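You operate a simulated robot arm through the tools that you are given. There is no shell and no other tool. Be economical: measure what you need, move in short steps, check, and stop when the job is done.

You are at the controls of a simulated two-armed robot. One attempt, no reset.

## Task
Pack the white primer pot in the top tool box, latch it shut and carry it onto the white step.
Fine: lid shut before the latch; both side latches stay open; brake, step and the other pots stay. Set down upright: what you pick out.

It is judged by the outcome, as a careful person would: the job done as asked, and still so three seconds after it is handed in. It fails if anything else is knocked over, pushed out of place, dropped, spilled or broken. A push-on lid holds only when it is set on centred and level and pressed home; a screw cap is set on level and turned clockwise until tight.

## Robot
Two 7-joint arms with two-finger parallel grippers on one trunk, on a base that drives. Base frame: it is fixed to the floor where the robot stands at the start and does not move with it; the origin is under the middle of the robot, x ahead of it, y to its left, z up; the surface under the hand at the start is at about z = 0.522. Units: m, rad, N and s.
The left shoulder is at the start at [0.07, 0.134, 1.112], the right one opposite. With the tool pointing down near the work surface each hand reaches from about 0.1 to 0.54 m from the robot's upright axis, wherever it stands, measured 20 degrees to its own side. Places, roughly: brake lever [0.3, -0.3, 0.2]; grey primer pot, teal primer pot, white primer pot [2, -0.5, 0.5]; grey side latch [0.3, 0.2, 0.5]; inside of the top tool box [0.5, 0, 0.5]; lid latch [0.3, 0.2, 0.6]; olive side latch [0.3, -0.2, 0.5]; tool box lid [0.7, 0, 0.8]; top of the white step [0.6, -1.1, 0.2]; white step [0.5, -1, 0.25]. Payload 1.57 kg a hand.
The tool frame of a hand sits at the grasp point between the pads (the TCP): z along the fingers, y along the line on which they close. The tips reach 0.03 m beyond it. The gripper opens to 0.08 m. The fingers are 0.017 m wide and 0.012 m thick; the gripper's body (0.04 by 0.082 m) begins 0.08 m behind the TCP.
Orientation is that of the tool frame in the base frame, as [roll, pitch, yaw] about the fixed x, y, z axes, in that order (R = Rz(yaw) Ry(pitch) Rx(roll)). With the fingers straight down and closing along the base's y, the tool's x points along the base's -x, its y along +y and its z along -z.

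## Interface
- The arms move only by the tool drive_tool. It takes "left_moves", "right_moves" or both (then of equal length, played together; a hand with none holds still); each is a list that holds one entry, the list of rows, each a list of 7 numbers: the shift along the tool's x, y, z in units of 20 mm (1.0 is 20 mm), then the turn, a rotation vector about the tool's x, y, z in units of 8 degrees (1.0 is 8 degrees), then the closure, from 0 (fully open) to 1 (shut). In form: [[[x, y, z, rx, ry, rz, grip], ...]]. A call has 1 to 20 rows; each row shifts and turns the commanded pose from where the row before left it, along the tool's axes as they then stand. A call with a number of a shift or a turn outside -1 to 1 is refused whole. A row lasts 0.2 s, in which the tool goes at most 0.05 m and 0.15 rad; a call with a longer step from one row to the next is refused whole, and so is a gripper value outside its range. A pose out of reach is approached as far as the arm can. The call stops where the force on the tool passes 40 N (or 10 N more than at its start, if that is more) or the arm is blocked; 0.2 s more then pass. Each finger travels about 0.153 m/s and halts on what it meets, pressing with about 38 N; the grip force reading is that of the motor and also rises with nothing between the fingers. The clock runs only during rows and for 0.2 s after the last one: add rows that do not move to give the fingers time. It gives the time, the measured TCP pose, the force on the tool (base axes), the opening and the grip force at its end, in the units of the frame above (readings bear some noise), with the torque about the TCP (base axes, N m) and any sound that the robot's microphone picked up, and new pictures: "show" is both (left out), scene, wrist or none (wrist: the cameras of the hands that moved).
- Cameras (640 x 400 px; columns grow to the right, rows downward): "scene" is now at [0.1307, 0.0154, 1.3274]; the picture's right is [0.20, -0.98, 0.00], its down [-0.69, -0.14, -0.71] and it looks along [0.70, 0.14, -0.70] (base axes); focal length 214 px, centre (320, 200). "left" rides on the left gripper at [0.072, 0.007, -0.122] in its tool frame; the picture's right is [-0.09, 1.00, 0.00], its down [-0.84, -0.08, -0.54] and it looks along [-0.54, -0.05, 0.84] (tool axes); focal length 238 px, centre (320, 200). "right" rides on the right gripper at [0.072, -0.007, -0.122] in its tool frame; the picture's right is [0.09, 1.00, 0.00], its down [-0.84, 0.08, -0.54] and it looks along [-0.54, 0.05, 0.84] (tool axes); focal length 238 px, centre (320, 200). There is no depth. A picture from a camera that has moved, and an enlarged one, comes with that camera's place and axes in the base frame and with its lens.
- lift_body(by): slides the trunk up (or, below 0, down) by that many m; the arms and the scene camera ride with it, the base frame stays. It gives what a move gives, with no picture.
- base_move(legs): drives the robot by 1 to 6 legs, each [ahead, left, turn to the left] in m, m and rad, along the robot's own axes; the way and the turn of a leg run together, so that a leg with both is an arc; at most 1.5 m and 3.142 rad a leg. The arms and the cameras ride along, it lands a little off, and it stops where it bumps. It gives what a move gives, and a new picture of the scene camera.
- pan_tilt(pan, tilt): turns the head with the scene camera to pan (to the left, within 1.501 rad either way) and tilt (down, from -0.506 to 1.204), counted from straight ahead of the robot. It gives what a move gives, and a new picture of the scene camera.
- close_up(camera, box): a new picture of the part [left, top, right, bottom] of that camera's present view, enlarged. The clock stands still meanwhile.
- hand_in(): hands the job in; it is judged then, once.

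Work in short steps. Places have to be worked out from the pictures, the camera data and where the tool is seen: move nearer, look again, correct. Check each grasp and each placing, and mend what went wrong. You have 120 turns and 260 pictures in all, those below and enlarged ones among them. Open the grippers and draw the arms clear of the work before you hand the job in, unless the task says otherwise; then end with one line.

The tools are called after "Call:" as a command line: name --argument value ..., lists and objects as JSON in quotes. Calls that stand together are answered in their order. drive_tool: Moves the arms, as the interface text tells. Its arguments: {"type":"object","properties":{"left_moves":{"type":"array"},"right_moves":{"type":"array"},"show":{"type":"string","enum":["both","scene","wrist","none"]}},"required":[]} The other tools are called the same way: lift_body (by) slides the trunk up or down; base_move (legs) drives the base; pan_tilt (pan, tilt) turns the head that bears the scene camera; close_up (camera, box) takes an enlarged picture of a part of a camera's view; hand_in () hands the job in.

At the start:

```text
time: 0.0
left_eef_pos: [0.4, 0.2554, 1.2401]
left_tcp_rot: [3.14, -0.001, 3.141]
left_force: [1.0, -0.7, 0.0]
left_ft_torque: [0.01, 0.0, -0.03]
left_grip_width: 0.0801
left_gripper_force: 0.0
right_eef_pos: [0.4269, -0.1426, 1.2056]
right_tcp_rot: [3.141, 0.0, -3.141]
right_force: [-0.6, -0.3, 0.2]
right_ft_torque: [-0.01, 0.0, 0.0]
right_grip_width: 0.0802
right_gripper_force: 0.1
trunk travel left (down, up): [-0.685, 0.255]
robot x, y, heading: [-0.0001, 0.0018, -0.0]
head pan, tilt: [0.199, 0.775]
```

scene: 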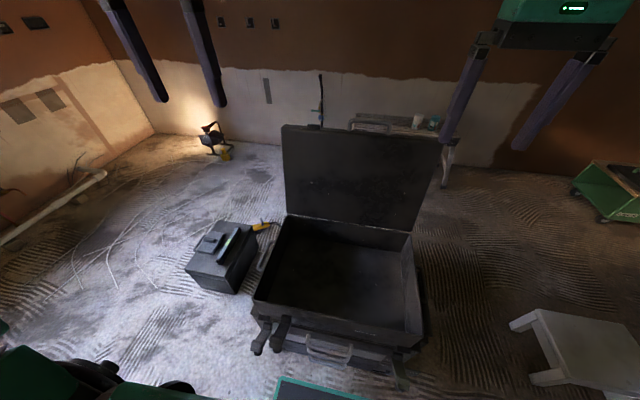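
right: 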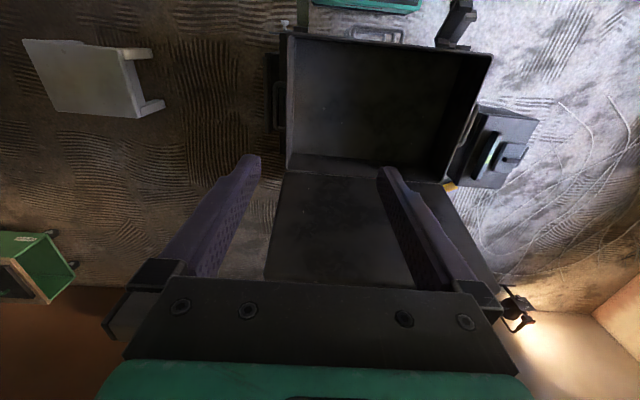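
left: 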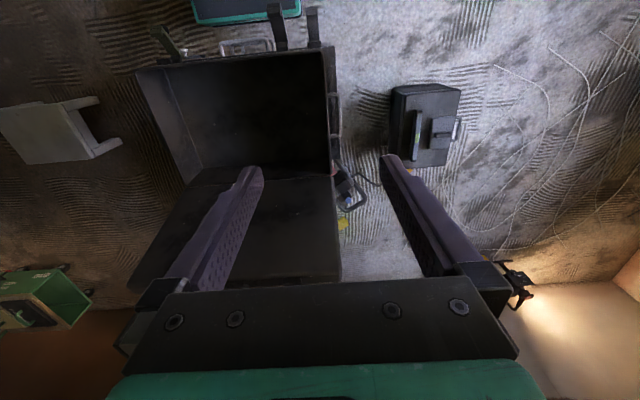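

The scene shows an open top box on a stack ahead, the step on the right, and a bench with pots far behind. I'll enlarge the box front and the bench first.

Call:
close_up --camera "scene" --box '[220, 200, 460, 400]'

Call:
close_up --camera "scene" --box '[300, 80, 480, 190]'

Call:
close_up --camera "left" --box '[120, 0, 380, 200]'

```text
2.00 times, centred on (340, 300) of scene
camera zoom: at [0.1307, 0.0154, 1.3274], right [0.2, -0.98, 0.0], down [-0.69, -0.14, -0.71], along [0.7, 0.14, -0.7], focal length 429 px, centre (280, 0)
```

zoom: 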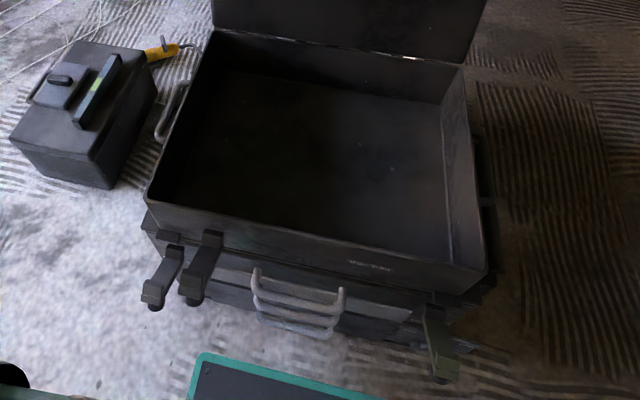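

```text
3.56 times, centred on (390, 135) of scene
camera zoom: at [0.1307, 0.0154, 1.3274], right [0.2, -0.98, 0.0], down [-0.69, -0.14, -0.71], along [0.7, 0.14, -0.7], focal length 763 px, centre (71, 431)
```

zoom: 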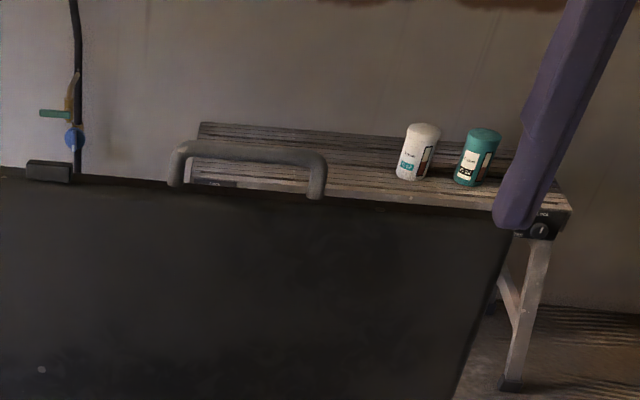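

```text
2.00 times, centred on (250, 100) of left
camera zoom: at [0.3294, 0.2628, 1.3625], right [0.09, 1.0, 0.0], down [0.84, -0.08, 0.54], along [0.54, -0.05, -0.84], focal length 477 px, centre (460, 400)
```

zoom: 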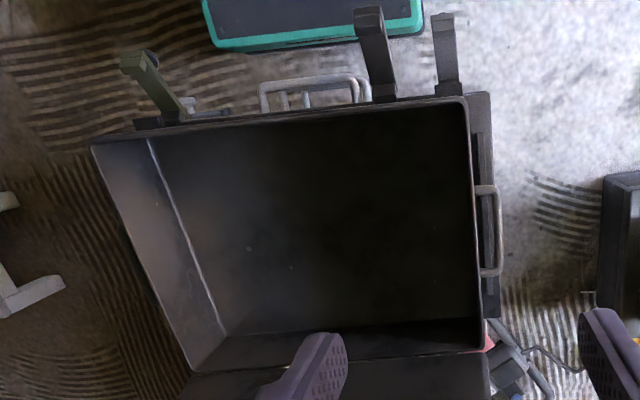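

The lid has a handle on its outer face, both lever sets are at the front. I'll look to the right and left to plan the drive to the bench.

Call:
pan_tilt --pan -0.8 --tilt 0.6

Call:
pan_tilt --pan -1.5 --tilt 0.6

Call:
pan_tilt --pan 0.8 --tilt 0.6

```text
time: 1.3
left_eef_pos: [0.3996, 0.2559, 1.2399]
left_tcp_rot: [3.141, 0.0, -3.141]
left_force: [-0.7, -0.3, -0.4]
left_ft_torque: [-0.01, 0.01, -0.03]
left_grip_width: 0.08
left_gripper_force: 0.1
right_eef_pos: [0.427, -0.1431, 1.2059]
right_tcp_rot: [3.14, 0.0, 3.14]
right_force: [0.0, -0.8, 0.0]
right_ft_torque: [-0.01, 0.01, -0.04]
right_grip_width: 0.0804
right_gripper_force: 0.1
trunk travel left (down, up): [-0.685, 0.255]
robot x, y, heading: [0.0001, 0.0023, 0.001]
head pan, tilt: [-0.799, 0.6]
camera scene: at [0.1122, -0.0641, 1.3423], right [-0.72, -0.7, 0.0], down [-0.39, 0.4, -0.82], along [0.58, -0.59, -0.57], focal length 214 px, centre (320, 200)
```

scene: 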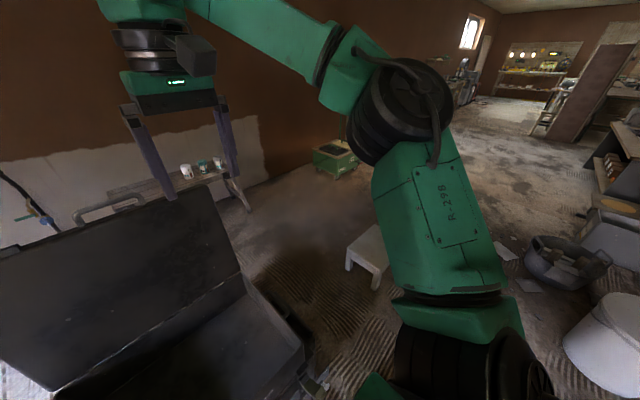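

```text
time: 2.3
left_eef_pos: [0.3999, 0.2542, 1.2397]
left_tcp_rot: [3.141, 0.0, -3.141]
left_force: [0.0, 0.2, 0.0]
left_ft_torque: [-0.02, -0.02, 0.0]
left_grip_width: 0.0799
left_gripper_force: 0.1
right_eef_pos: [0.4262, -0.1428, 1.2059]
right_tcp_rot: [-3.14, 0.0, -3.141]
right_force: [0.2, -0.4, 0.8]
right_ft_torque: [-0.01, 0.0, -0.02]
right_grip_width: 0.0799
right_gripper_force: 0.0
trunk travel left (down, up): [-0.685, 0.255]
robot x, y, heading: [-0.0048, -0.0021, -0.001]
head pan, tilt: [-1.499, 0.6]
camera scene: at [0.0569, -0.0889, 1.3423], right [-1.0, -0.07, 0.0], down [-0.04, 0.56, -0.83], along [0.06, -0.82, -0.56], focal length 214 px, centre (320, 200)
```

scene: 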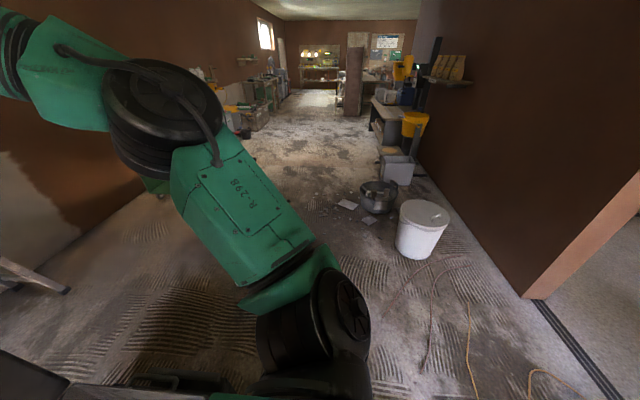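

```text
time: 4.5
left_eef_pos: [0.4003, 0.2559, 1.2412]
left_tcp_rot: [-3.141, 0.001, -3.141]
left_force: [-0.1, -0.1, -0.1]
left_ft_torque: [-0.02, 0.01, 0.02]
left_grip_width: 0.0803
left_gripper_force: 0.1
right_eef_pos: [0.4262, -0.1434, 1.2049]
right_tcp_rot: [3.14, 0.001, -3.141]
right_force: [-0.2, -1.3, 0.0]
right_ft_torque: [0.04, 0.0, 0.03]
right_grip_width: 0.0802
right_gripper_force: 0.0
trunk travel left (down, up): [-0.685, 0.255]
robot x, y, heading: [0.0027, -0.0015, 0.006]
head pan, tilt: [0.799, 0.6]
camera scene: at [0.1122, 0.0625, 1.3423], right [0.72, -0.7, 0.0], down [-0.39, -0.4, -0.82], along [0.58, 0.59, -0.57], focal length 214 px, centre (320, 200)
```

scene: 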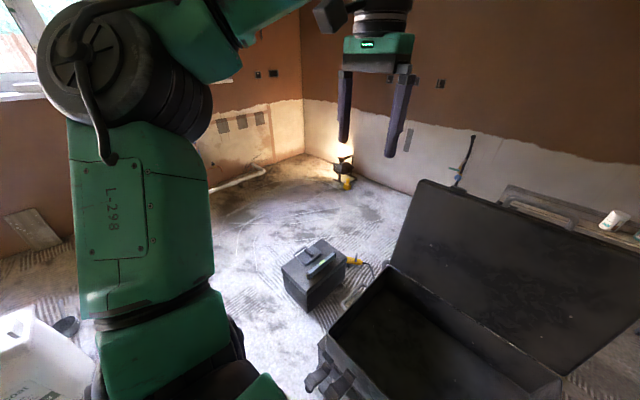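

The way right of the step (top about x 0.43–0.69, y −0.91…−1.28) looks clear at x≈0. I'll drive to the right, then ahead past the step, with the head turned forward to check.

Call:
pan_tilt --pan 0.0 --tilt 0.6

Call:
base_move --legs '[[0, -1.5, 0], [0, -0.22, 0]]'

```text
time: 5.6
left_eef_pos: [0.3993, 0.2558, 1.2395]
left_tcp_rot: [-3.14, 0.001, 3.141]
left_force: [1.4, 0.6, 0.8]
left_ft_torque: [-0.02, 0.02, 0.0]
left_grip_width: 0.08
left_gripper_force: 0.0
right_eef_pos: [0.4265, -0.1435, 1.2055]
right_tcp_rot: [3.14, -0.001, -3.141]
right_force: [0.0, 0.4, -0.7]
right_ft_torque: [0.02, 0.01, 0.02]
right_grip_width: 0.0798
right_gripper_force: 0.0
trunk travel left (down, up): [-0.685, 0.255]
robot x, y, heading: [0.0013, 0.0045, 0.0]
head pan, tilt: [0.0, 0.6]
camera scene: at [0.1389, -0.0007, 1.3423], right [0.0, -1.0, 0.0], down [-0.57, 0.0, -0.82], along [0.82, 0.0, -0.57], focal length 214 px, centre (320, 200)
```

scene: 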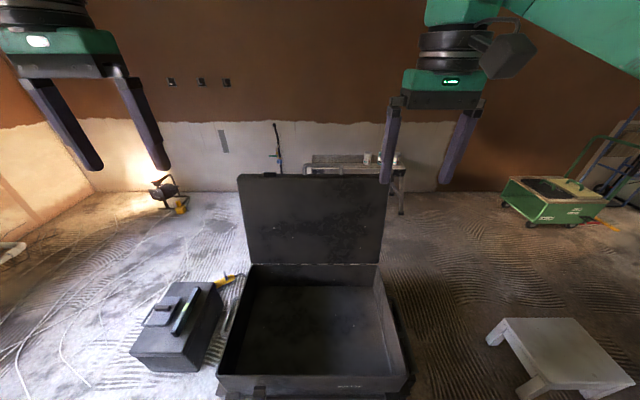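

```text
time: 14.1
left_eef_pos: [0.4162, -1.4059, 1.2384]
left_tcp_rot: [-3.141, 0.0, -3.115]
left_force: [-0.4, 0.7, -0.5]
left_ft_torque: [0.01, 0.05, -0.01]
left_grip_width: 0.0802
left_gripper_force: 0.0
right_eef_pos: [0.4521, -1.8029, 1.2057]
right_tcp_rot: [-3.14, -0.001, -3.114]
right_force: [0.3, -0.4, 0.0]
right_ft_torque: [0.0, 0.0, 0.0]
right_grip_width: 0.08
right_gripper_force: 0.0
trunk travel left (down, up): [-0.685, 0.255]
robot x, y, heading: [0.0207, -1.6717, 0.025]
head pan, tilt: [0.0, 0.6]
camera scene: at [0.161, -1.668, 1.3423], right [0.03, -1.0, 0.0], down [-0.56, -0.02, -0.82], along [0.82, 0.02, -0.57], focal length 214 px, centre (320, 200)
```

scene: 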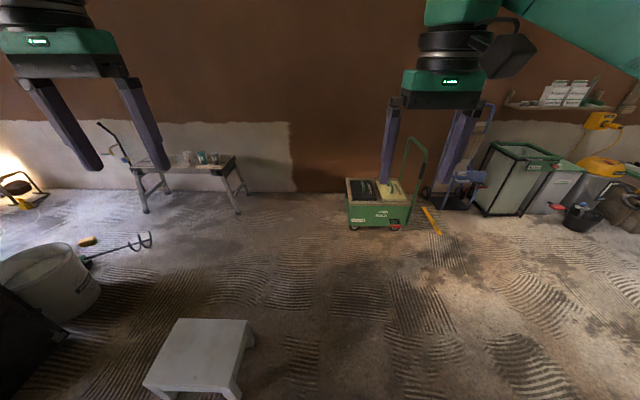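

There is a bucket and mixer paddle on the floor behind the box (paddle end about x 1.43, y −0.15), so I stay at y ≤ −0.55. Next I drive ahead past the step, then diagonally toward the bench.

Call:
base_move --legs '[[1.1, 0, -0.025], [0.2, 0.95, 0]]'

```text
time: 24.4
left_eef_pos: [1.7641, -0.4933, 1.2406]
left_tcp_rot: [-3.141, -0.002, 3.103]
left_force: [-0.4, -0.9, 0.5]
left_ft_torque: [-0.03, -0.01, 0.03]
left_grip_width: 0.0799
left_gripper_force: 0.1
right_eef_pos: [1.7737, -0.8923, 1.2052]
right_tcp_rot: [-3.142, 0.0, 3.101]
right_force: [-0.2, -0.1, 1.2]
right_ft_torque: [0.03, 0.02, 0.0]
right_grip_width: 0.0801
right_gripper_force: 0.1
trunk travel left (down, up): [-0.685, 0.255]
robot x, y, heading: [1.3559, -0.7294, -0.043]
head pan, tilt: [0.0, 0.6]
camera scene: at [1.4927, -0.7379, 1.3423], right [-0.04, -1.0, 0.0], down [-0.56, 0.02, -0.83], along [0.82, -0.03, -0.56], focal length 214 px, centre (320, 200)
```

scene: 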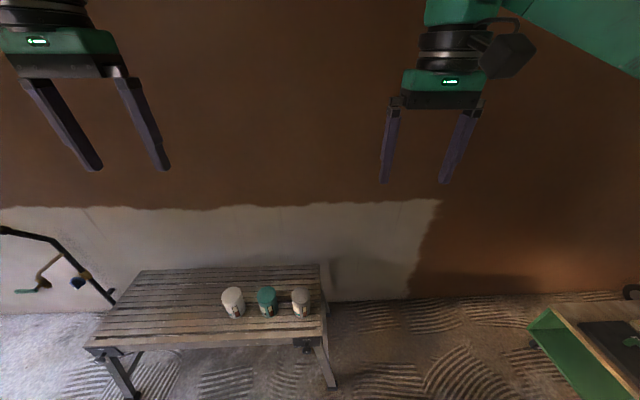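

Call:
close_up --camera "scene" --box '[200, 260, 340, 350]'

Call:
close_up --camera "left" --box '[0, 0, 640, 400]'

```text
4.44 times, centred on (270, 305) of scene
camera zoom: at [1.4927, -0.7379, 1.3423], right [-0.04, -1.0, 0.0], down [-0.56, 0.02, -0.83], along [0.82, -0.03, -0.56], focal length 953 px, centre (542, -267)
```

zoom: 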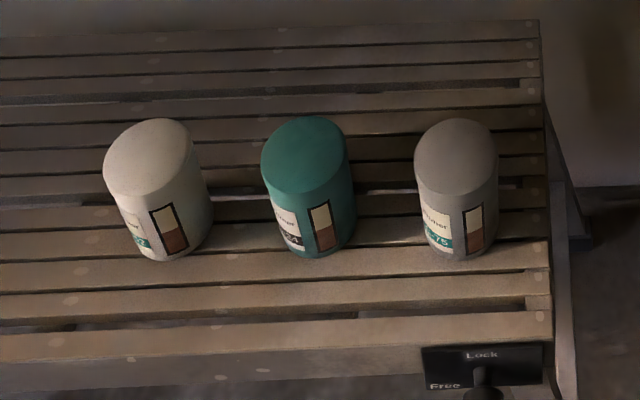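

```text
1.00 times, centred on (320, 200) of left (not enlarged: the box is as wide or as high as the picture)
camera zoom: at [1.6938, -0.4822, 1.3626], right [0.13, 0.99, 0.0], down [0.83, -0.11, 0.54], along [0.54, -0.07, -0.84], focal length 238 px, centre (320, 200)
```

zoom: 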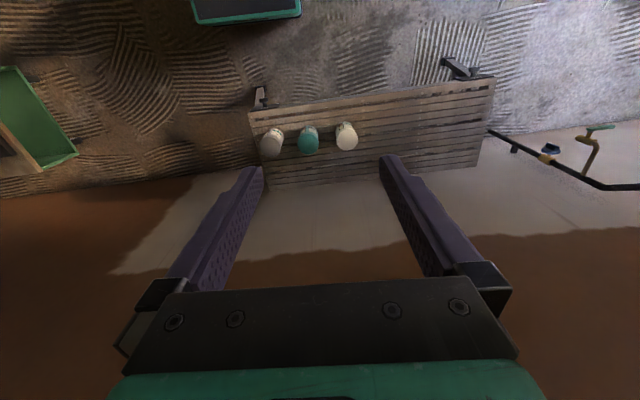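

White is the leftmost pot (then teal, then grey), near (1.99, −0.40). I'll move a bit closer and square up; the paddle on the floor is left of y −0.24, so I stay right of it.

Call:
base_move --legs '[[0.12, 0.08, 0.043]]'

Call:
lift_body --by -0.3

Call:
close_up --camera "left" --box '[160, 0, 480, 200]'

Call:
pan_tilt --pan 0.1 --tilt 0.9

```text
time: 25.7
left_eef_pos: [1.8714, -0.4004, 1.2417]
left_tcp_rot: [-3.141, 0.002, -3.138]
left_force: [-0.4, 0.2, -0.2]
left_ft_torque: [0.0, -0.02, -0.02]
left_grip_width: 0.0801
left_gripper_force: 0.0
right_eef_pos: [1.8994, -0.7979, 1.207]
right_tcp_rot: [3.14, 0.002, -3.137]
right_force: [-0.4, -0.6, 0.0]
right_ft_torque: [0.02, 0.0, 0.03]
right_grip_width: 0.08
right_gripper_force: 0.0
trunk travel left (down, up): [-0.685, 0.255]
robot x, y, heading: [1.473, -0.6568, 0.001]
head pan, tilt: [0.0, 0.6]
camera scene: at [1.6107, -0.6565, 1.3425], right [0.0, -1.0, 0.0], down [-0.56, 0.0, -0.83], along [0.83, 0.0, -0.56], focal length 214 px, centre (320, 200)
```

scene: 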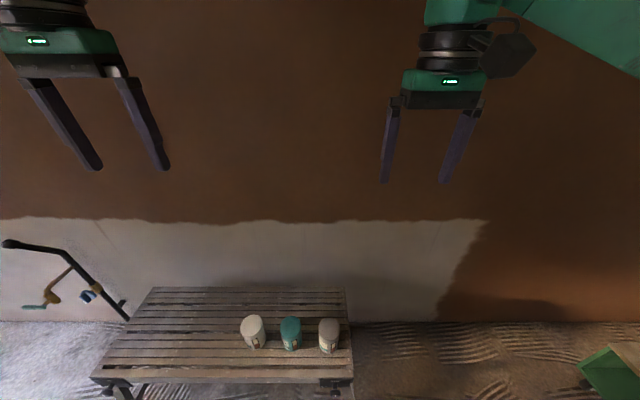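

```text
time: 28.7
left_eef_pos: [1.8742, -0.3986, 0.9401]
left_tcp_rot: [3.142, -0.001, -3.138]
left_force: [0.3, -0.5, 0.2]
left_ft_torque: [-0.01, -0.03, 0.01]
left_grip_width: 0.0798
left_gripper_force: 0.1
right_eef_pos: [1.9001, -0.7962, 0.9059]
right_tcp_rot: [-3.14, 0.001, -3.138]
right_force: [-0.1, -0.6, -0.1]
right_ft_torque: [-0.03, 0.01, -0.02]
right_grip_width: 0.0799
right_gripper_force: 0.1
trunk travel left (down, up): [-0.385, 0.555]
robot x, y, heading: [1.4746, -0.6582, 0.005]
head pan, tilt: [0.0, 0.6]
```

```text
2.00 times, centred on (320, 100) of left
camera zoom: at [1.8023, -0.391, 1.0626], right [0.09, 1.0, 0.0], down [0.84, -0.07, 0.54], along [0.54, -0.05, -0.84], focal length 477 px, centre (320, 400)
```

zoom: 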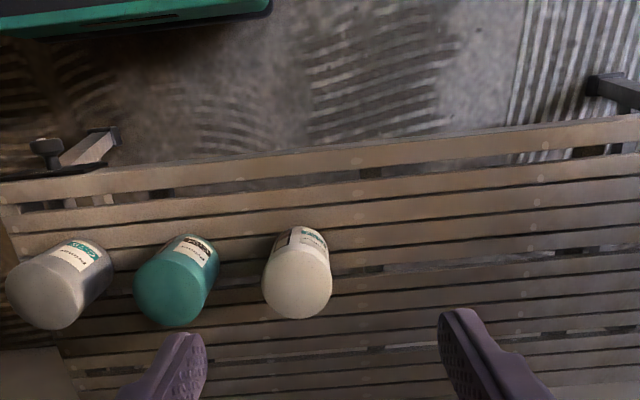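

```text
time: 29.5
left_eef_pos: [1.8727, -0.3987, 0.9395]
left_tcp_rot: [3.141, -0.001, -3.139]
left_force: [0.2, 0.7, 0.1]
left_ft_torque: [0.01, 0.0, -0.01]
left_grip_width: 0.0802
left_gripper_force: 0.0
right_eef_pos: [1.9008, -0.795, 0.906]
right_tcp_rot: [-3.14, -0.001, -3.138]
right_force: [0.3, -0.6, -0.1]
right_ft_torque: [-0.01, -0.01, -0.02]
right_grip_width: 0.0799
right_gripper_force: 0.1
trunk travel left (down, up): [-0.385, 0.555]
robot x, y, heading: [1.477, -0.6532, 0.002]
head pan, tilt: [0.099, 0.901]
camera scene: at [1.5994, -0.6476, 1.0176], right [0.1, -0.99, 0.0], down [-0.78, -0.08, -0.62], along [0.62, 0.06, -0.78], focal length 214 px, centre (320, 200)
```

scene: 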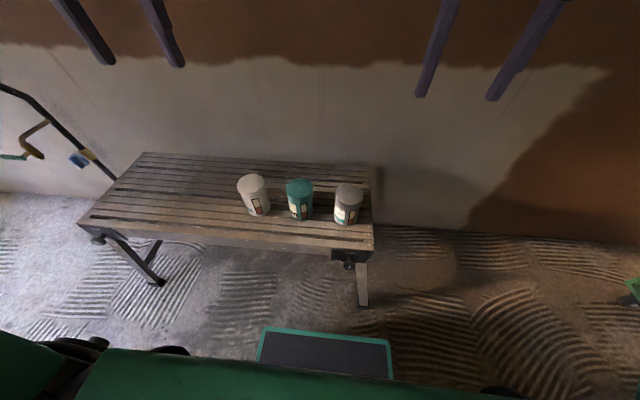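

Two views agree: white pot lid centre at (1.963, −0.430, 0.607), about 0.07 wide and 0.125 high. I move the left hand above it and look.

Call:
drive_tool --left_moves '[[[-0.4475, -0.157, 0.9, 0, 0, 0, 0], [-0.4475, -0.157, 0.9, 0, 0, 0, 0], [-0.4475, -0.157, 0.9, 0, 0, 0, 0], [-0.4475, -0.157, 0.9, 0, 0, 0, 0], [-0.4475, -0.157, 0.9, 0, 0, 0, 0], [-0.4475, -0.157, 0.9, 0, 0, 0, 0], [-0.4475, -0.157, 0.9, 0, 0, 0, 0], [-0.4475, -0.157, 0.9, 0, 0, 0, 0], [-0.4475, -0.157, 0.9, 0, 0, 0, 0], [-0.4475, -0.157, 0.9, 0, 0, 0, 0], [0, 0, 0, 0, 0, 0, 0]]]'

```text
time: 31.9
left_eef_pos: [1.9622, -0.4286, 0.7601]
left_tcp_rot: [-3.14, 0.003, -3.139]
left_force: [-0.1, 0.4, 0.1]
left_ft_torque: [0.01, 0.0, 0.01]
left_grip_width: 0.0801
left_gripper_force: 0.0
right_eef_pos: [1.901, -0.7972, 0.905]
right_tcp_rot: [-3.142, -0.001, -3.138]
right_force: [0.0, 0.2, 0.1]
right_ft_torque: [0.0, 0.0, 0.02]
right_grip_width: 0.0802
right_gripper_force: 0.1
trunk travel left (down, up): [-0.385, 0.555]
robot x, y, heading: [1.4729, -0.6549, 0.001]
head pan, tilt: [0.099, 0.901]
camera scene: at [1.5991, -0.6476, 1.0176], right [0.1, -0.99, 0.0], down [-0.78, -0.08, -0.62], along [0.62, 0.06, -0.78], focal length 214 px, centre (320, 200)
camera left: at [1.8913, -0.4207, 0.8825], right [0.09, 1.0, 0.0], down [0.84, -0.08, 0.54], along [0.54, -0.05, -0.84], focal length 238 px, centre (320, 200)
```

scene: 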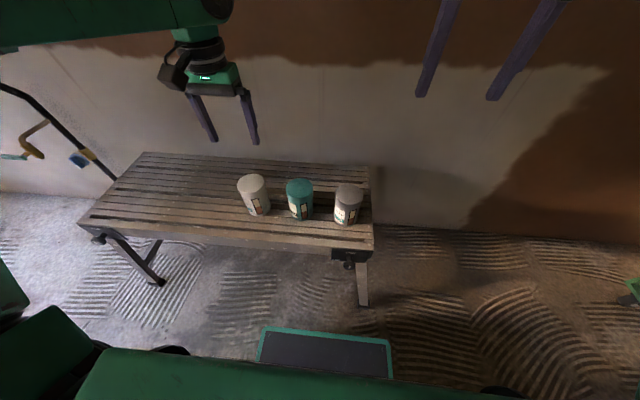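
left: 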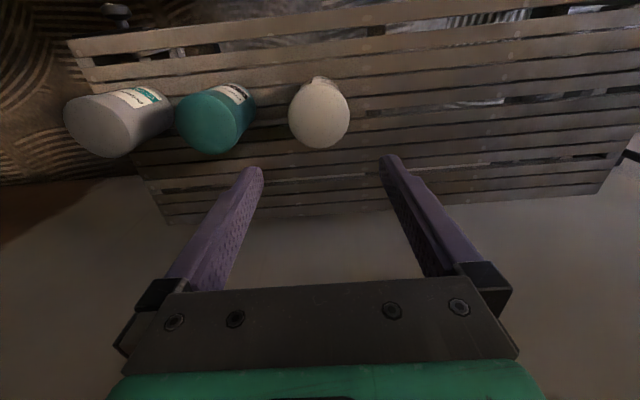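

Lid recomputed at (1.956, −0.428), the hand is nearly right above. I lower to just above the lid and check.

Call:
drive_tool --left_moves '[[[0.06, 0.02, 0.94, 0, 0, 0, 0], [0.06, 0.02, 0.94, 0, 0, 0, 0], [0.06, 0.02, 0.94, 0, 0, 0, 0], [0.06, 0.02, 0.94, 0, 0, 0, 0], [0.06, 0.02, 0.94, 0, 0, 0, 0], [0.06, 0, 0.94, 0, 0, 0, 0], [0, 0, 0, 0, 0, 0, 0]]]' --show "wrist"

Call:
close_up --camera "scene" --box '[200, 120, 360, 240]'

```text
time: 33.5
left_eef_pos: [1.9532, -0.4273, 0.6461]
left_tcp_rot: [3.141, 0.0, -3.14]
left_force: [1.2, 0.1, 0.2]
left_ft_torque: [0.01, 0.04, 0.01]
left_grip_width: 0.0798
left_gripper_force: 0.0
right_eef_pos: [1.9009, -0.7972, 0.9058]
right_tcp_rot: [3.141, 0.002, -3.139]
right_force: [0.0, 0.5, 0.1]
right_ft_torque: [0.02, -0.02, 0.0]
right_grip_width: 0.0801
right_gripper_force: 0.1
trunk travel left (down, up): [-0.385, 0.555]
robot x, y, heading: [1.4775, -0.6547, -0.001]
head pan, tilt: [0.099, 0.901]
camera left: at [1.8826, -0.4205, 0.7679], right [0.09, 1.0, 0.0], down [0.84, -0.07, 0.54], along [0.54, -0.05, -0.84], focal length 238 px, centre (320, 200)
```

left: 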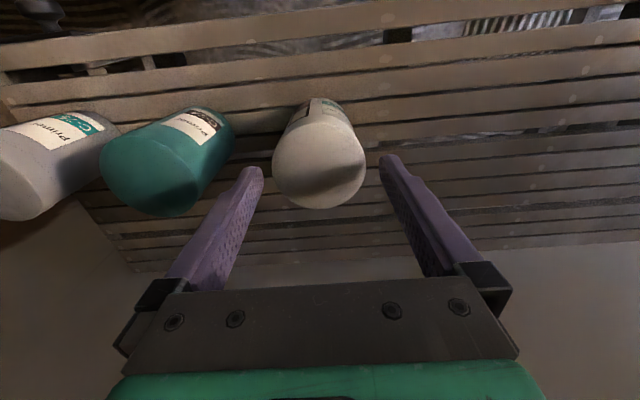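

```text
3.33 times, centred on (280, 180) of scene
camera zoom: at [1.5992, -0.6477, 1.0175], right [0.1, -0.99, 0.0], down [-0.78, -0.08, -0.62], along [0.62, 0.06, -0.78], focal length 715 px, centre (453, 267)
```

zoom: 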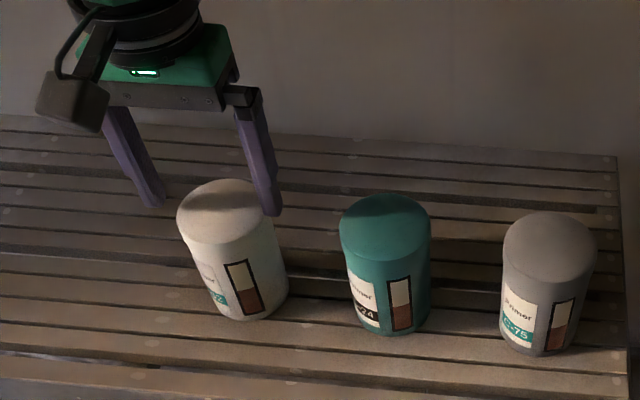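

Fingers straddle the lid, centred in y. I shift 4 mm ahead, go down to z≈0.556 and then close.

Call:
drive_tool --left_moves '[[[-0.2, -0.03, 0.5, 0, 0, 0, 0], [0, 0, 0.8, 0, 0, 0, 0], [0, 0, 0.8, 0, 0, 0, 0], [0, 0, 0.8, 0, 0, 0, 0], [0, 0, 0.8, 0, 0, 0, 0], [0, 0, 0.8, 0, 0, 0, 0], [0, 0, 0, 0, 0, 0, 0]]]' --show "wrist"

Call:
close_up --camera "scene" --box '[200, 120, 360, 240]'

```text
time: 35.1
left_eef_pos: [1.959, -0.426, 0.5577]
left_tcp_rot: [3.141, 0.001, -3.141]
left_force: [-0.2, 0.2, 0.0]
left_ft_torque: [0.0, 0.02, -0.02]
left_grip_width: 0.0801
left_gripper_force: 0.1
right_eef_pos: [1.9012, -0.7964, 0.9075]
right_tcp_rot: [-3.141, 0.0, -3.138]
right_force: [0.2, -0.4, -0.3]
right_ft_torque: [-0.03, -0.04, 0.01]
right_grip_width: 0.0802
right_gripper_force: 0.1
trunk travel left (down, up): [-0.385, 0.555]
robot x, y, heading: [1.4768, -0.6554, 0.002]
head pan, tilt: [0.099, 0.901]
camera left: at [1.8887, -0.4183, 0.6791], right [0.09, 1.0, 0.0], down [0.84, -0.08, 0.54], along [0.54, -0.05, -0.84], focal length 238 px, centre (320, 200)
```

left: 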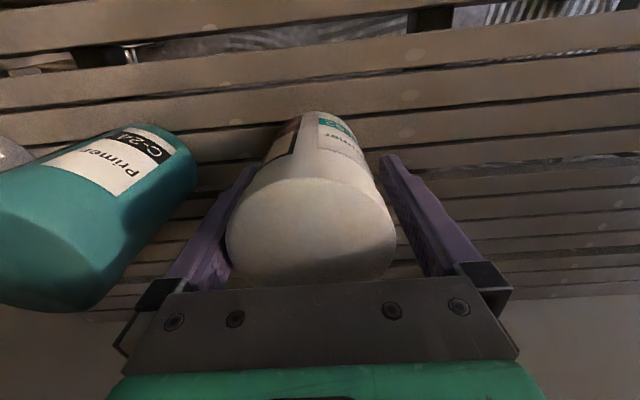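

```text
3.33 times, centred on (280, 180) of scene
camera zoom: at [1.5993, -0.6477, 1.0175], right [0.1, -0.99, 0.0], down [-0.78, -0.08, -0.62], along [0.62, 0.06, -0.78], focal length 715 px, centre (453, 267)
```

zoom: 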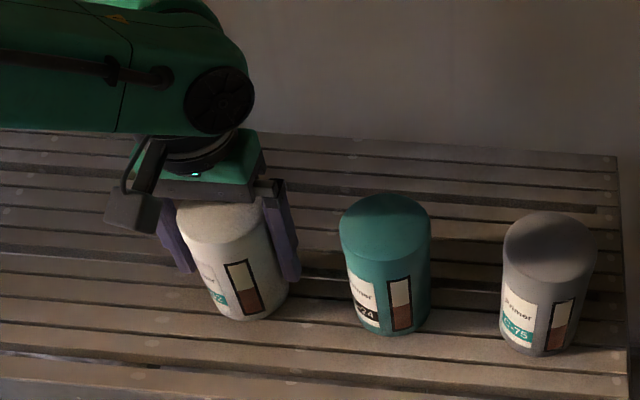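

The fingers straddle the pot. Closing.

Call:
drive_tool --left_moves '[[[0, 0, 0, 0, 0, 0, 0.3], [0, 0, 0, 0, 0, 0, 0.6], [0, 0, 0, 0, 0, 0, 1], [0, 0, 0, 0, 0, 0, 1], [0, 0, -0.5, 0, 0, 0, 1], [0, 0, -0.8, 0, 0, 0, 1], [0, 0, -0.9, 0, 0, 0, 1]]]'

```text
time: 36.7
left_eef_pos: [1.9583, -0.4266, 0.6019]
left_tcp_rot: [-3.141, -0.001, -3.141]
left_force: [-0.4, 0.2, -4.9]
left_ft_torque: [0.02, 0.01, -0.03]
left_grip_width: 0.0697
left_gripper_force: 38.1
right_eef_pos: [1.9006, -0.7964, 0.9057]
right_tcp_rot: [3.141, 0.0, -3.138]
right_force: [0.1, 0.4, -0.5]
right_ft_torque: [0.03, 0.0, 0.02]
right_grip_width: 0.0801
right_gripper_force: 0.1
trunk travel left (down, up): [-0.385, 0.555]
robot x, y, heading: [1.474, -0.6554, 0.005]
head pan, tilt: [0.099, 0.901]
camera scene: at [1.5997, -0.6475, 1.0174], right [0.1, -0.99, 0.0], down [-0.78, -0.08, -0.62], along [0.62, 0.06, -0.78], focal length 214 px, centre (320, 200)
camera left: at [1.8875, -0.4199, 0.7237], right [0.09, 1.0, 0.0], down [0.84, -0.08, 0.54], along [0.54, -0.05, -0.84], focal length 238 px, centre (320, 200)
```

scene: 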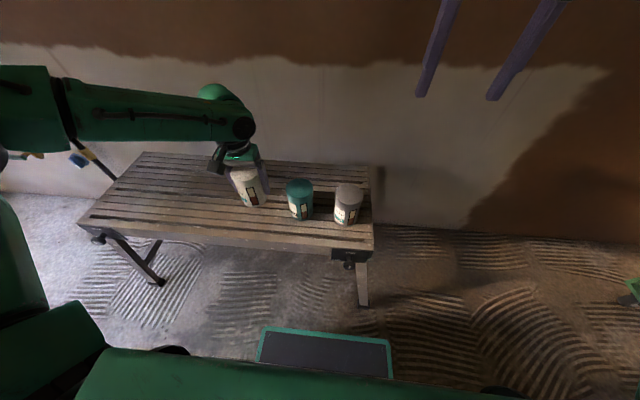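
left: 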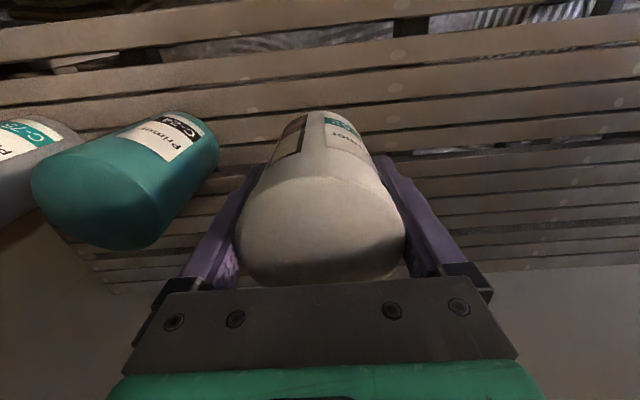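

The pot is held (width 0.070, about 0.5 kg) and off the bench. I raise the trunk, then drive back the same way round the step.

Call:
lift_body --by 0.3

Call:
base_move --legs '[[-0.3, -0.95, 0]]'

Call:
pan_tilt --pan 1.5 --tilt 0.5

```text
time: 39.7
left_eef_pos: [1.9585, -0.427, 0.9016]
left_tcp_rot: [-3.141, 0.0, -3.139]
left_force: [-0.2, -0.9, -3.8]
left_ft_torque: [-0.03, -0.01, 0.03]
left_grip_width: 0.0696
left_gripper_force: 37.3
right_eef_pos: [1.9007, -0.7963, 1.2071]
right_tcp_rot: [3.141, 0.001, -3.139]
right_force: [0.7, -0.6, 0.3]
right_ft_torque: [0.0, 0.03, 0.0]
right_grip_width: 0.0801
right_gripper_force: 0.0
trunk travel left (down, up): [-0.685, 0.255]
robot x, y, heading: [1.4732, -0.6543, 0.002]
head pan, tilt: [0.099, 0.901]
```

```text
time: 45.0
left_eef_pos: [1.6633, -1.4188, 0.9007]
left_tcp_rot: [-3.141, -0.001, 3.131]
left_force: [0.4, 0.4, -4.6]
left_ft_torque: [0.01, -0.05, 0.04]
left_grip_width: 0.0696
left_gripper_force: 37.8
right_eef_pos: [1.601, -1.7879, 1.2059]
right_tcp_rot: [3.142, 0.001, 3.132]
right_force: [0.3, -0.2, 1.2]
right_ft_torque: [-0.02, -0.03, 0.05]
right_grip_width: 0.08
right_gripper_force: 0.0
trunk travel left (down, up): [-0.685, 0.255]
robot x, y, heading: [1.1733, -1.6411, -0.009]
head pan, tilt: [0.099, 0.901]
camera scene: at [1.3013, -1.6341, 1.3174], right [0.09, -1.0, 0.0], down [-0.78, -0.07, -0.62], along [0.62, 0.05, -0.78], focal length 214 px, centre (320, 200)
```

scene: 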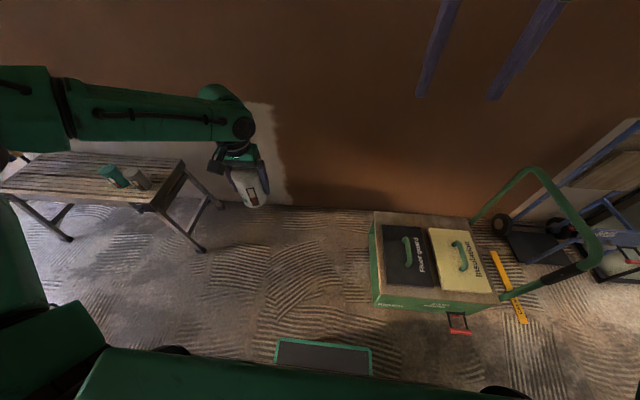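

```text
time: 46.6
left_eef_pos: [1.6619, -1.4204, 0.9016]
left_tcp_rot: [3.141, -0.001, 3.13]
left_force: [1.4, -0.1, -4.9]
left_ft_torque: [0.03, 0.01, 0.01]
left_grip_width: 0.0697
left_gripper_force: 38.1
right_eef_pos: [1.6001, -1.788, 1.2046]
right_tcp_rot: [-3.142, 0.001, 3.131]
right_force: [0.3, -0.1, -0.1]
right_ft_torque: [0.0, 0.01, 0.03]
right_grip_width: 0.08
right_gripper_force: 0.2
trunk travel left (down, up): [-0.685, 0.255]
robot x, y, heading: [1.177, -1.6369, -0.007]
head pan, tilt: [1.499, 0.499]
camera scene: at [1.2336, -1.5504, 1.3513], right [1.0, -0.08, 0.0], down [-0.04, -0.48, -0.88], along [0.07, 0.87, -0.48], focal length 214 px, centre (320, 200)
```

scene: 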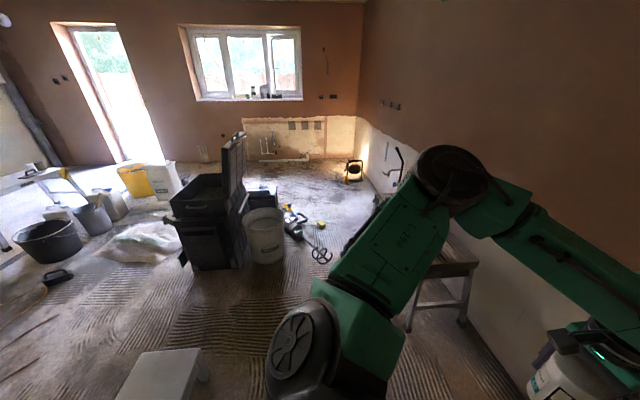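

Call:
close_up --camera "scene" --box '[130, 110, 330, 290]'

Call:
base_move --legs '[[-1.15, 0, 0.01]]'

Call:
close_up --camera "scene" --box '[300, 120, 640, 400]'

```text
2.22 times, centred on (230, 200) of scene
camera zoom: at [1.2336, -1.5504, 1.3513], right [1.0, -0.08, 0.0], down [-0.04, -0.48, -0.88], along [0.07, 0.87, -0.48], focal length 477 px, centre (520, 200)
```

zoom: 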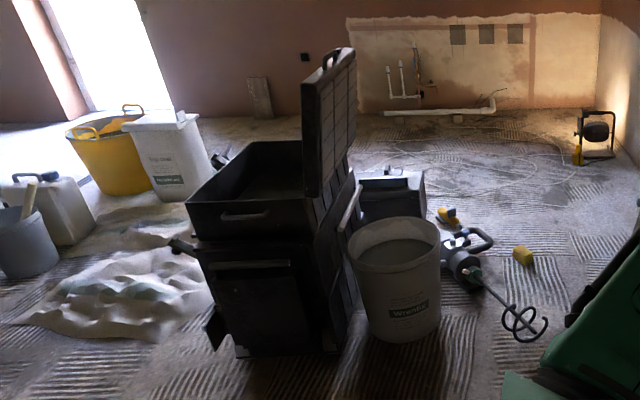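

```text
time: 52.5
left_eef_pos: [0.4901, -1.409, 0.9012]
left_tcp_rot: [-3.142, -0.001, -3.133]
left_force: [0.6, 0.1, -5.3]
left_ft_torque: [0.0, 0.01, 0.01]
left_grip_width: 0.0694
left_gripper_force: 38.0
right_eef_pos: [0.4371, -1.7785, 1.2057]
right_tcp_rot: [-3.141, 0.0, -3.132]
right_force: [-0.6, 0.0, -0.1]
right_ft_torque: [0.0, 0.02, 0.02]
right_grip_width: 0.08
right_gripper_force: 0.0
trunk travel left (down, up): [-0.685, 0.255]
robot x, y, heading: [0.0087, -1.6396, 0.009]
head pan, tilt: [1.499, 0.499]
camera scene: at [0.0649, -1.549, 1.3513], right [1.0, -0.06, 0.0], down [-0.03, -0.48, -0.88], along [0.05, 0.88, -0.48], focal length 214 px, centre (320, 200)
```

scene: 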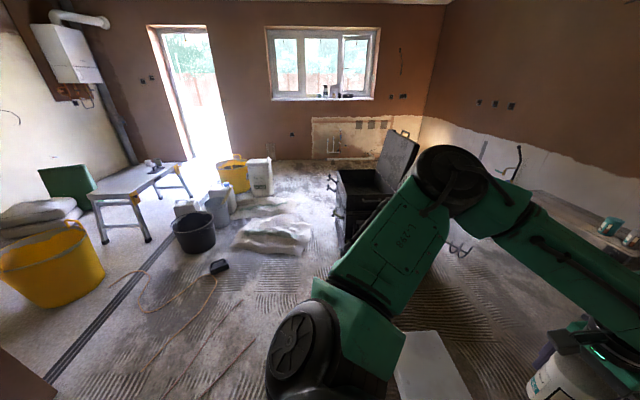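

```text
1.43 times, centred on (470, 260) of scene
camera zoom: at [0.0649, -1.549, 1.3513], right [1.0, -0.06, 0.0], down [-0.03, -0.48, -0.88], along [0.05, 0.88, -0.48], focal length 306 px, centre (106, 114)
```

zoom: 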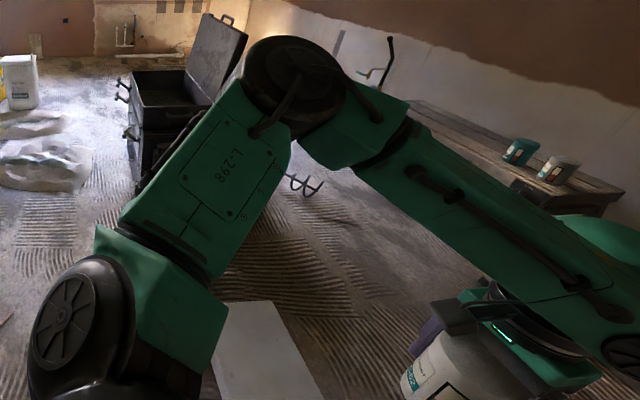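

The back and right side of the box are clear: the lid carries a handle outside, and there are bar handles on the sides. I drive back left in front of the box.

Call:
base_move --legs '[[0, 1.5, -0.009], [0, 0.13, 0]]'

Call:
pan_tilt --pan 0.0 --tilt 1.0

```text
time: 60.9
left_eef_pos: [0.535, 0.2058, 0.9014]
left_tcp_rot: [-3.141, -0.001, 3.094]
left_force: [0.4, -0.6, -4.2]
left_ft_torque: [0.01, -0.04, 0.01]
left_grip_width: 0.0695
left_gripper_force: 38.0
right_eef_pos: [0.459, -0.1584, 1.2053]
right_tcp_rot: [3.14, 0.0, 3.094]
right_force: [-0.7, -0.9, -1.3]
right_ft_torque: [0.01, -0.03, -0.03]
right_grip_width: 0.0799
right_gripper_force: 0.1
trunk travel left (down, up): [-0.685, 0.255]
robot x, y, heading: [0.0404, 0.0058, -0.046]
head pan, tilt: [1.499, 0.499]
camera scene: at [0.1014, 0.0907, 1.3514], right [0.99, -0.12, 0.0], down [-0.06, -0.47, -0.88], along [0.1, 0.87, -0.48], focal length 214 px, centre (320, 200)
```

scene: 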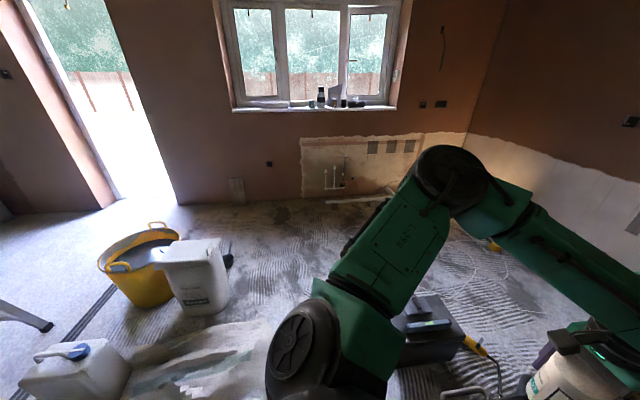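

```text
time: 62.5
left_eef_pos: [0.5362, 0.2084, 0.9022]
left_tcp_rot: [3.142, -0.002, 3.094]
left_force: [0.4, -0.6, -4.4]
left_ft_torque: [-0.03, 0.04, 0.0]
left_grip_width: 0.0696
left_gripper_force: 37.8
right_eef_pos: [0.4591, -0.1584, 1.2059]
right_tcp_rot: [3.142, 0.0, 3.094]
right_force: [0.9, 0.6, 0.6]
right_ft_torque: [0.0, 0.02, -0.03]
right_grip_width: 0.08
right_gripper_force: 0.1
trunk travel left (down, up): [-0.685, 0.255]
robot x, y, heading: [0.0379, 0.0015, -0.047]
head pan, tilt: [0.0, 1.0]
camera scene: at [0.1603, -0.0014, 1.3102], right [-0.05, -1.0, 0.0], down [-0.84, 0.04, -0.54], along [0.54, -0.03, -0.84], focal length 214 px, centre (320, 200)
```

scene: 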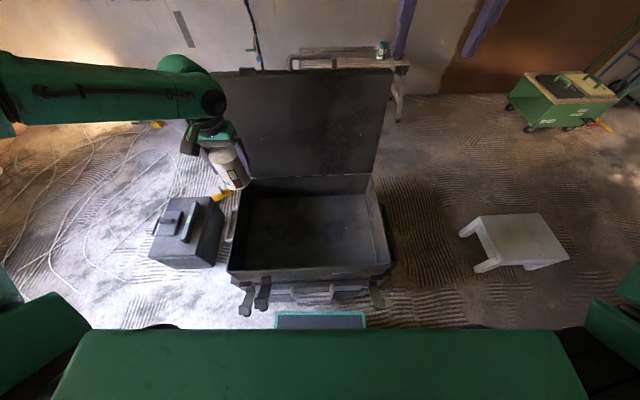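

The robot stands at (0.038, 0, −0.047). Box rim is about x 0.35–0.715, y −0.25…+0.27, rim near z 0.62. I move the pot over the box middle and partly down.

Call:
drive_tool --left_moves '[[[0.0375, -0.893, 0, 0, 0, 0, 1], [0.0375, -0.893, 0, 0, 0, 0, 1], [0.0375, -0.893, 0.3, 0, 0, 0, 1], [0.0375, -0.893, 0.8, 0, 0, 0, 1], [0.0375, -0.893, 0.8, 0, 0, 0, 1], [0.0375, -0.893, 0.8, 0, 0, 0, 1], [0.0375, -0.893, 0.8, 0, 0, 0, 1], [0.0375, -0.893, 0.8, 0, 0, 0, 1], [0.0375, -0.893, 0.8, 0, 0, 0, 1], [0.0375, -0.893, 0.8, 0, 0, 0, 1], [0, 0, 0.8, 0, 0, 0, 1], [0, 0, 0, 0, 0, 0, 1]]]'

```text
time: 65.1
left_eef_pos: [0.4683, 0.0979, 0.8115]
left_tcp_rot: [-3.14, 0.0, 3.094]
left_force: [-0.1, 0.3, -4.3]
left_ft_torque: [-0.01, -0.01, 0.0]
left_grip_width: 0.0696
left_gripper_force: 37.6
left hand out of reach, approached as far as the arm can: row 6, 7, 8, 9, 10, 11
right_eef_pos: [0.4599, -0.1584, 1.2058]
right_tcp_rot: [-3.141, 0.002, 3.094]
right_force: [-0.9, -0.6, 0.9]
right_ft_torque: [-0.05, 0.0, -0.02]
right_grip_width: 0.0802
right_gripper_force: 0.0
trunk travel left (down, up): [-0.685, 0.255]
robot x, y, heading: [0.0393, 0.005, -0.047]
head pan, tilt: [0.0, 1.0]
camera scene: at [0.1601, -0.0016, 1.3102], right [-0.05, -1.0, 0.0], down [-0.84, 0.04, -0.54], along [0.54, -0.03, -0.84], focal length 214 px, centre (320, 200)
camera left: at [0.398, 0.1088, 0.9339], right [0.14, 0.99, 0.0], down [0.83, -0.12, 0.54], along [0.54, -0.08, -0.84], focal length 238 px, centre (320, 200)
```

scene: 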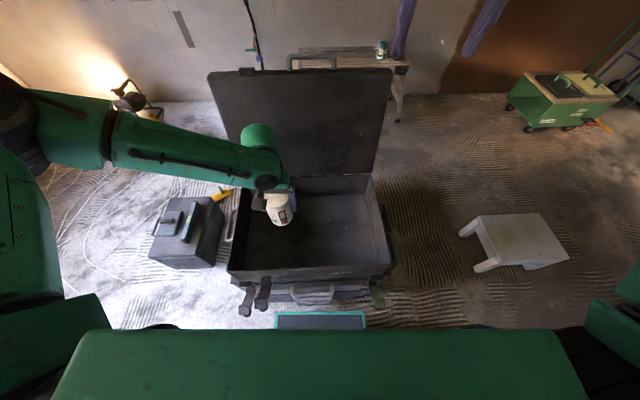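
left: 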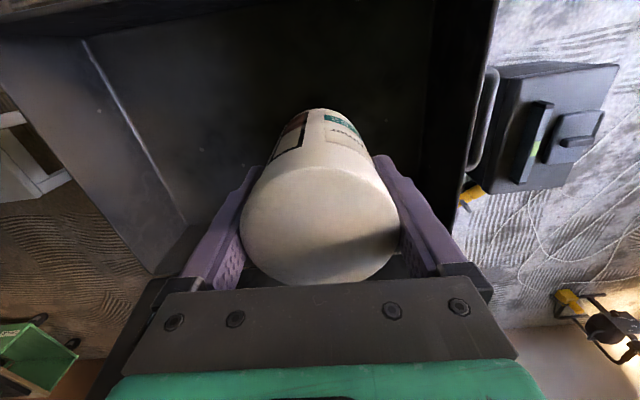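

The arm hit a reach limit at this trunk height, so I lower the trunk 0.12 m (pot bottom then about 0.61, over the box interior) and continue.

Call:
lift_body --by -0.1

Call:
drive_tool --left_moves '[[[-0.5, -0.5, 0, 0, 0, 0, 1], [-0.5, -0.5, 0, 0, 0, 0, 1], [-0.5, -0.5, 0, 0, 0, 0, 1], [-0.5, -0.5, 0, 0, 0, 0, 1], [0, 0, 0, 0, 0, 0, 1]]]'

```text
time: 66.4
left_eef_pos: [0.4667, 0.0971, 0.7134]
left_tcp_rot: [-3.141, -0.001, 3.094]
left_force: [0.4, 0.7, -3.8]
left_ft_torque: [0.01, -0.02, 0.03]
left_grip_width: 0.0696
left_gripper_force: 37.7
right_eef_pos: [0.4593, -0.1596, 1.1056]
right_tcp_rot: [3.141, -0.001, 3.093]
right_force: [0.0, -0.6, 0.2]
right_ft_torque: [0.02, -0.01, 0.02]
right_grip_width: 0.0799
right_gripper_force: 0.0
trunk travel left (down, up): [-0.585, 0.355]
robot x, y, heading: [0.041, 0.005, -0.047]
head pan, tilt: [0.0, 1.0]
```

```text
time: 67.6
left_eef_pos: [0.4843, 0.0922, 0.7351]
left_tcp_rot: [-3.14, 0.0, 3.095]
left_force: [0.0, -0.1, -4.7]
left_ft_torque: [0.02, -0.01, 0.01]
left_grip_width: 0.0697
left_gripper_force: 37.9
left hand out of reach, approached as far as the arm can: row 1, 2, 3, 4
right_eef_pos: [0.4596, -0.1594, 1.105]
right_tcp_rot: [-3.14, 0.001, 3.095]
right_force: [0.6, -0.3, -1.1]
right_ft_torque: [-0.01, 0.0, -0.03]
right_grip_width: 0.08
right_gripper_force: 0.0
trunk travel left (down, up): [-0.585, 0.355]
robot x, y, heading: [0.0376, 0.0045, -0.054]
head pan, tilt: [0.0, 1.0]
camera scene: at [0.1601, -0.0015, 1.2102], right [-0.05, -1.0, 0.0], down [-0.84, 0.04, -0.54], along [0.54, -0.03, -0.84], focal length 214 px, centre (320, 200)
camera left: at [0.4134, 0.1033, 0.8565], right [0.14, 0.99, 0.0], down [0.83, -0.12, 0.54], along [0.54, -0.08, -0.84], focal length 238 px, centre (320, 200)
```

scene: 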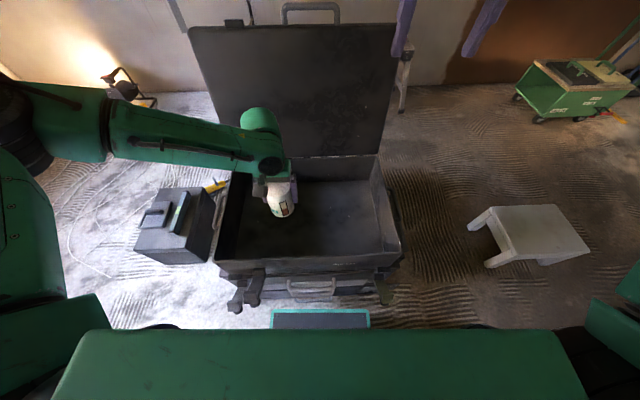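
left: 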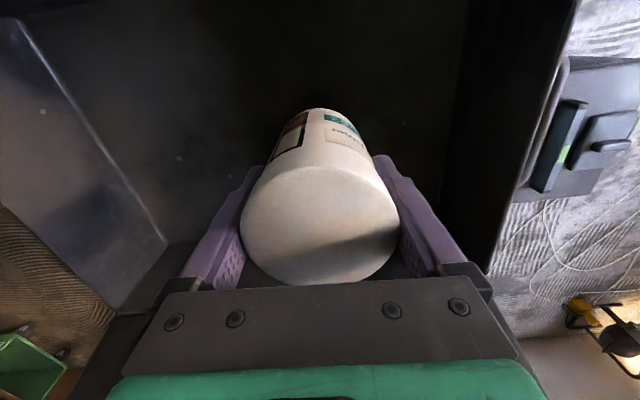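

Reach improves with the trunk lower. I lower another 0.09 m (pot bottom about 0.57, inside the box) and then shift toward the middle.

Call:
lift_body --by -0.1

Call:
drive_tool --left_moves '[[[-0.4, -0.8, 0, 0, 0, 0, 1], [-0.4, -0.8, 0, 0, 0, 0, 1], [-0.4, -0.8, 0, 0, 0, 0, 1], [-0.4, -0.8, 0, 0, 0, 0, 1], [0, 0, 0, 0, 0, 0, 1]]]'

```text
time: 69.0
left_eef_pos: [0.4832, 0.092, 0.6349]
left_tcp_rot: [-3.14, 0.003, 3.094]
left_force: [-0.3, 0.6, -3.8]
left_ft_torque: [-0.01, -0.03, 0.02]
left_grip_width: 0.0699
left_gripper_force: 38.3
right_eef_pos: [0.4587, -0.1586, 1.0052]
right_tcp_rot: [-3.141, -0.001, 3.093]
right_force: [-0.3, 0.6, 0.6]
right_ft_torque: [-0.04, 0.04, 0.0]
right_grip_width: 0.0799
right_gripper_force: 0.1
trunk travel left (down, up): [-0.485, 0.455]
robot x, y, heading: [0.0382, 0.0046, -0.047]
head pan, tilt: [0.0, 1.0]
```

```text
time: 70.2
left_eef_pos: [0.4812, 0.0775, 0.6555]
left_tcp_rot: [-3.14, 0.001, 3.095]
left_force: [-0.4, -0.2, -4.1]
left_ft_torque: [0.01, 0.0, 0.0]
left_grip_width: 0.0694
left_gripper_force: 38.5
left hand out of reach, approached as far as the arm can: row 1, 2, 3, 4
right_eef_pos: [0.4587, -0.1586, 1.0059]
right_tcp_rot: [3.14, -0.001, 3.093]
right_force: [0.4, 0.6, 0.6]
right_ft_torque: [-0.04, 0.02, 0.03]
right_grip_width: 0.0799
right_gripper_force: 0.1
trunk travel left (down, up): [-0.485, 0.455]
robot x, y, heading: [0.0387, 0.0052, -0.047]
head pan, tilt: [0.0, 1.0]
camera scene: at [0.16, -0.0015, 1.1102], right [-0.05, -1.0, 0.0], down [-0.84, 0.04, -0.54], along [0.54, -0.03, -0.84], focal length 214 px, centre (320, 200)
camera left: at [0.4111, 0.0898, 0.777], right [0.14, 0.99, 0.0], down [0.83, -0.12, 0.54], along [0.54, -0.08, -0.84], focal length 238 px, centre (320, 200)
```

scene: 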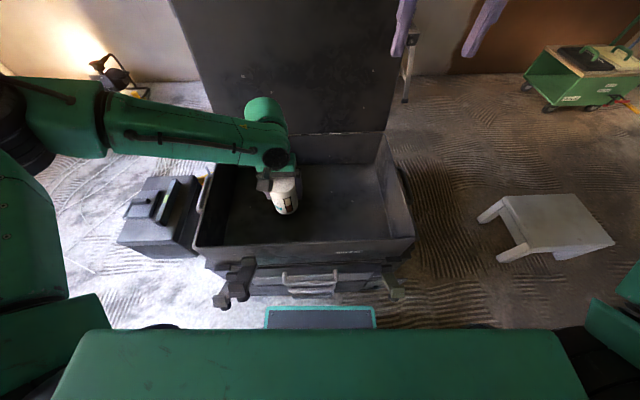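
left: 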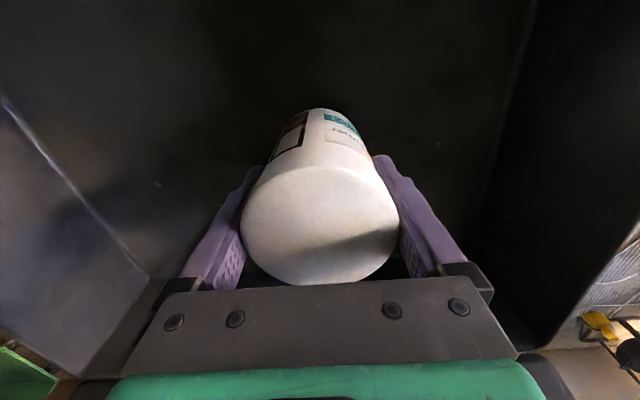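

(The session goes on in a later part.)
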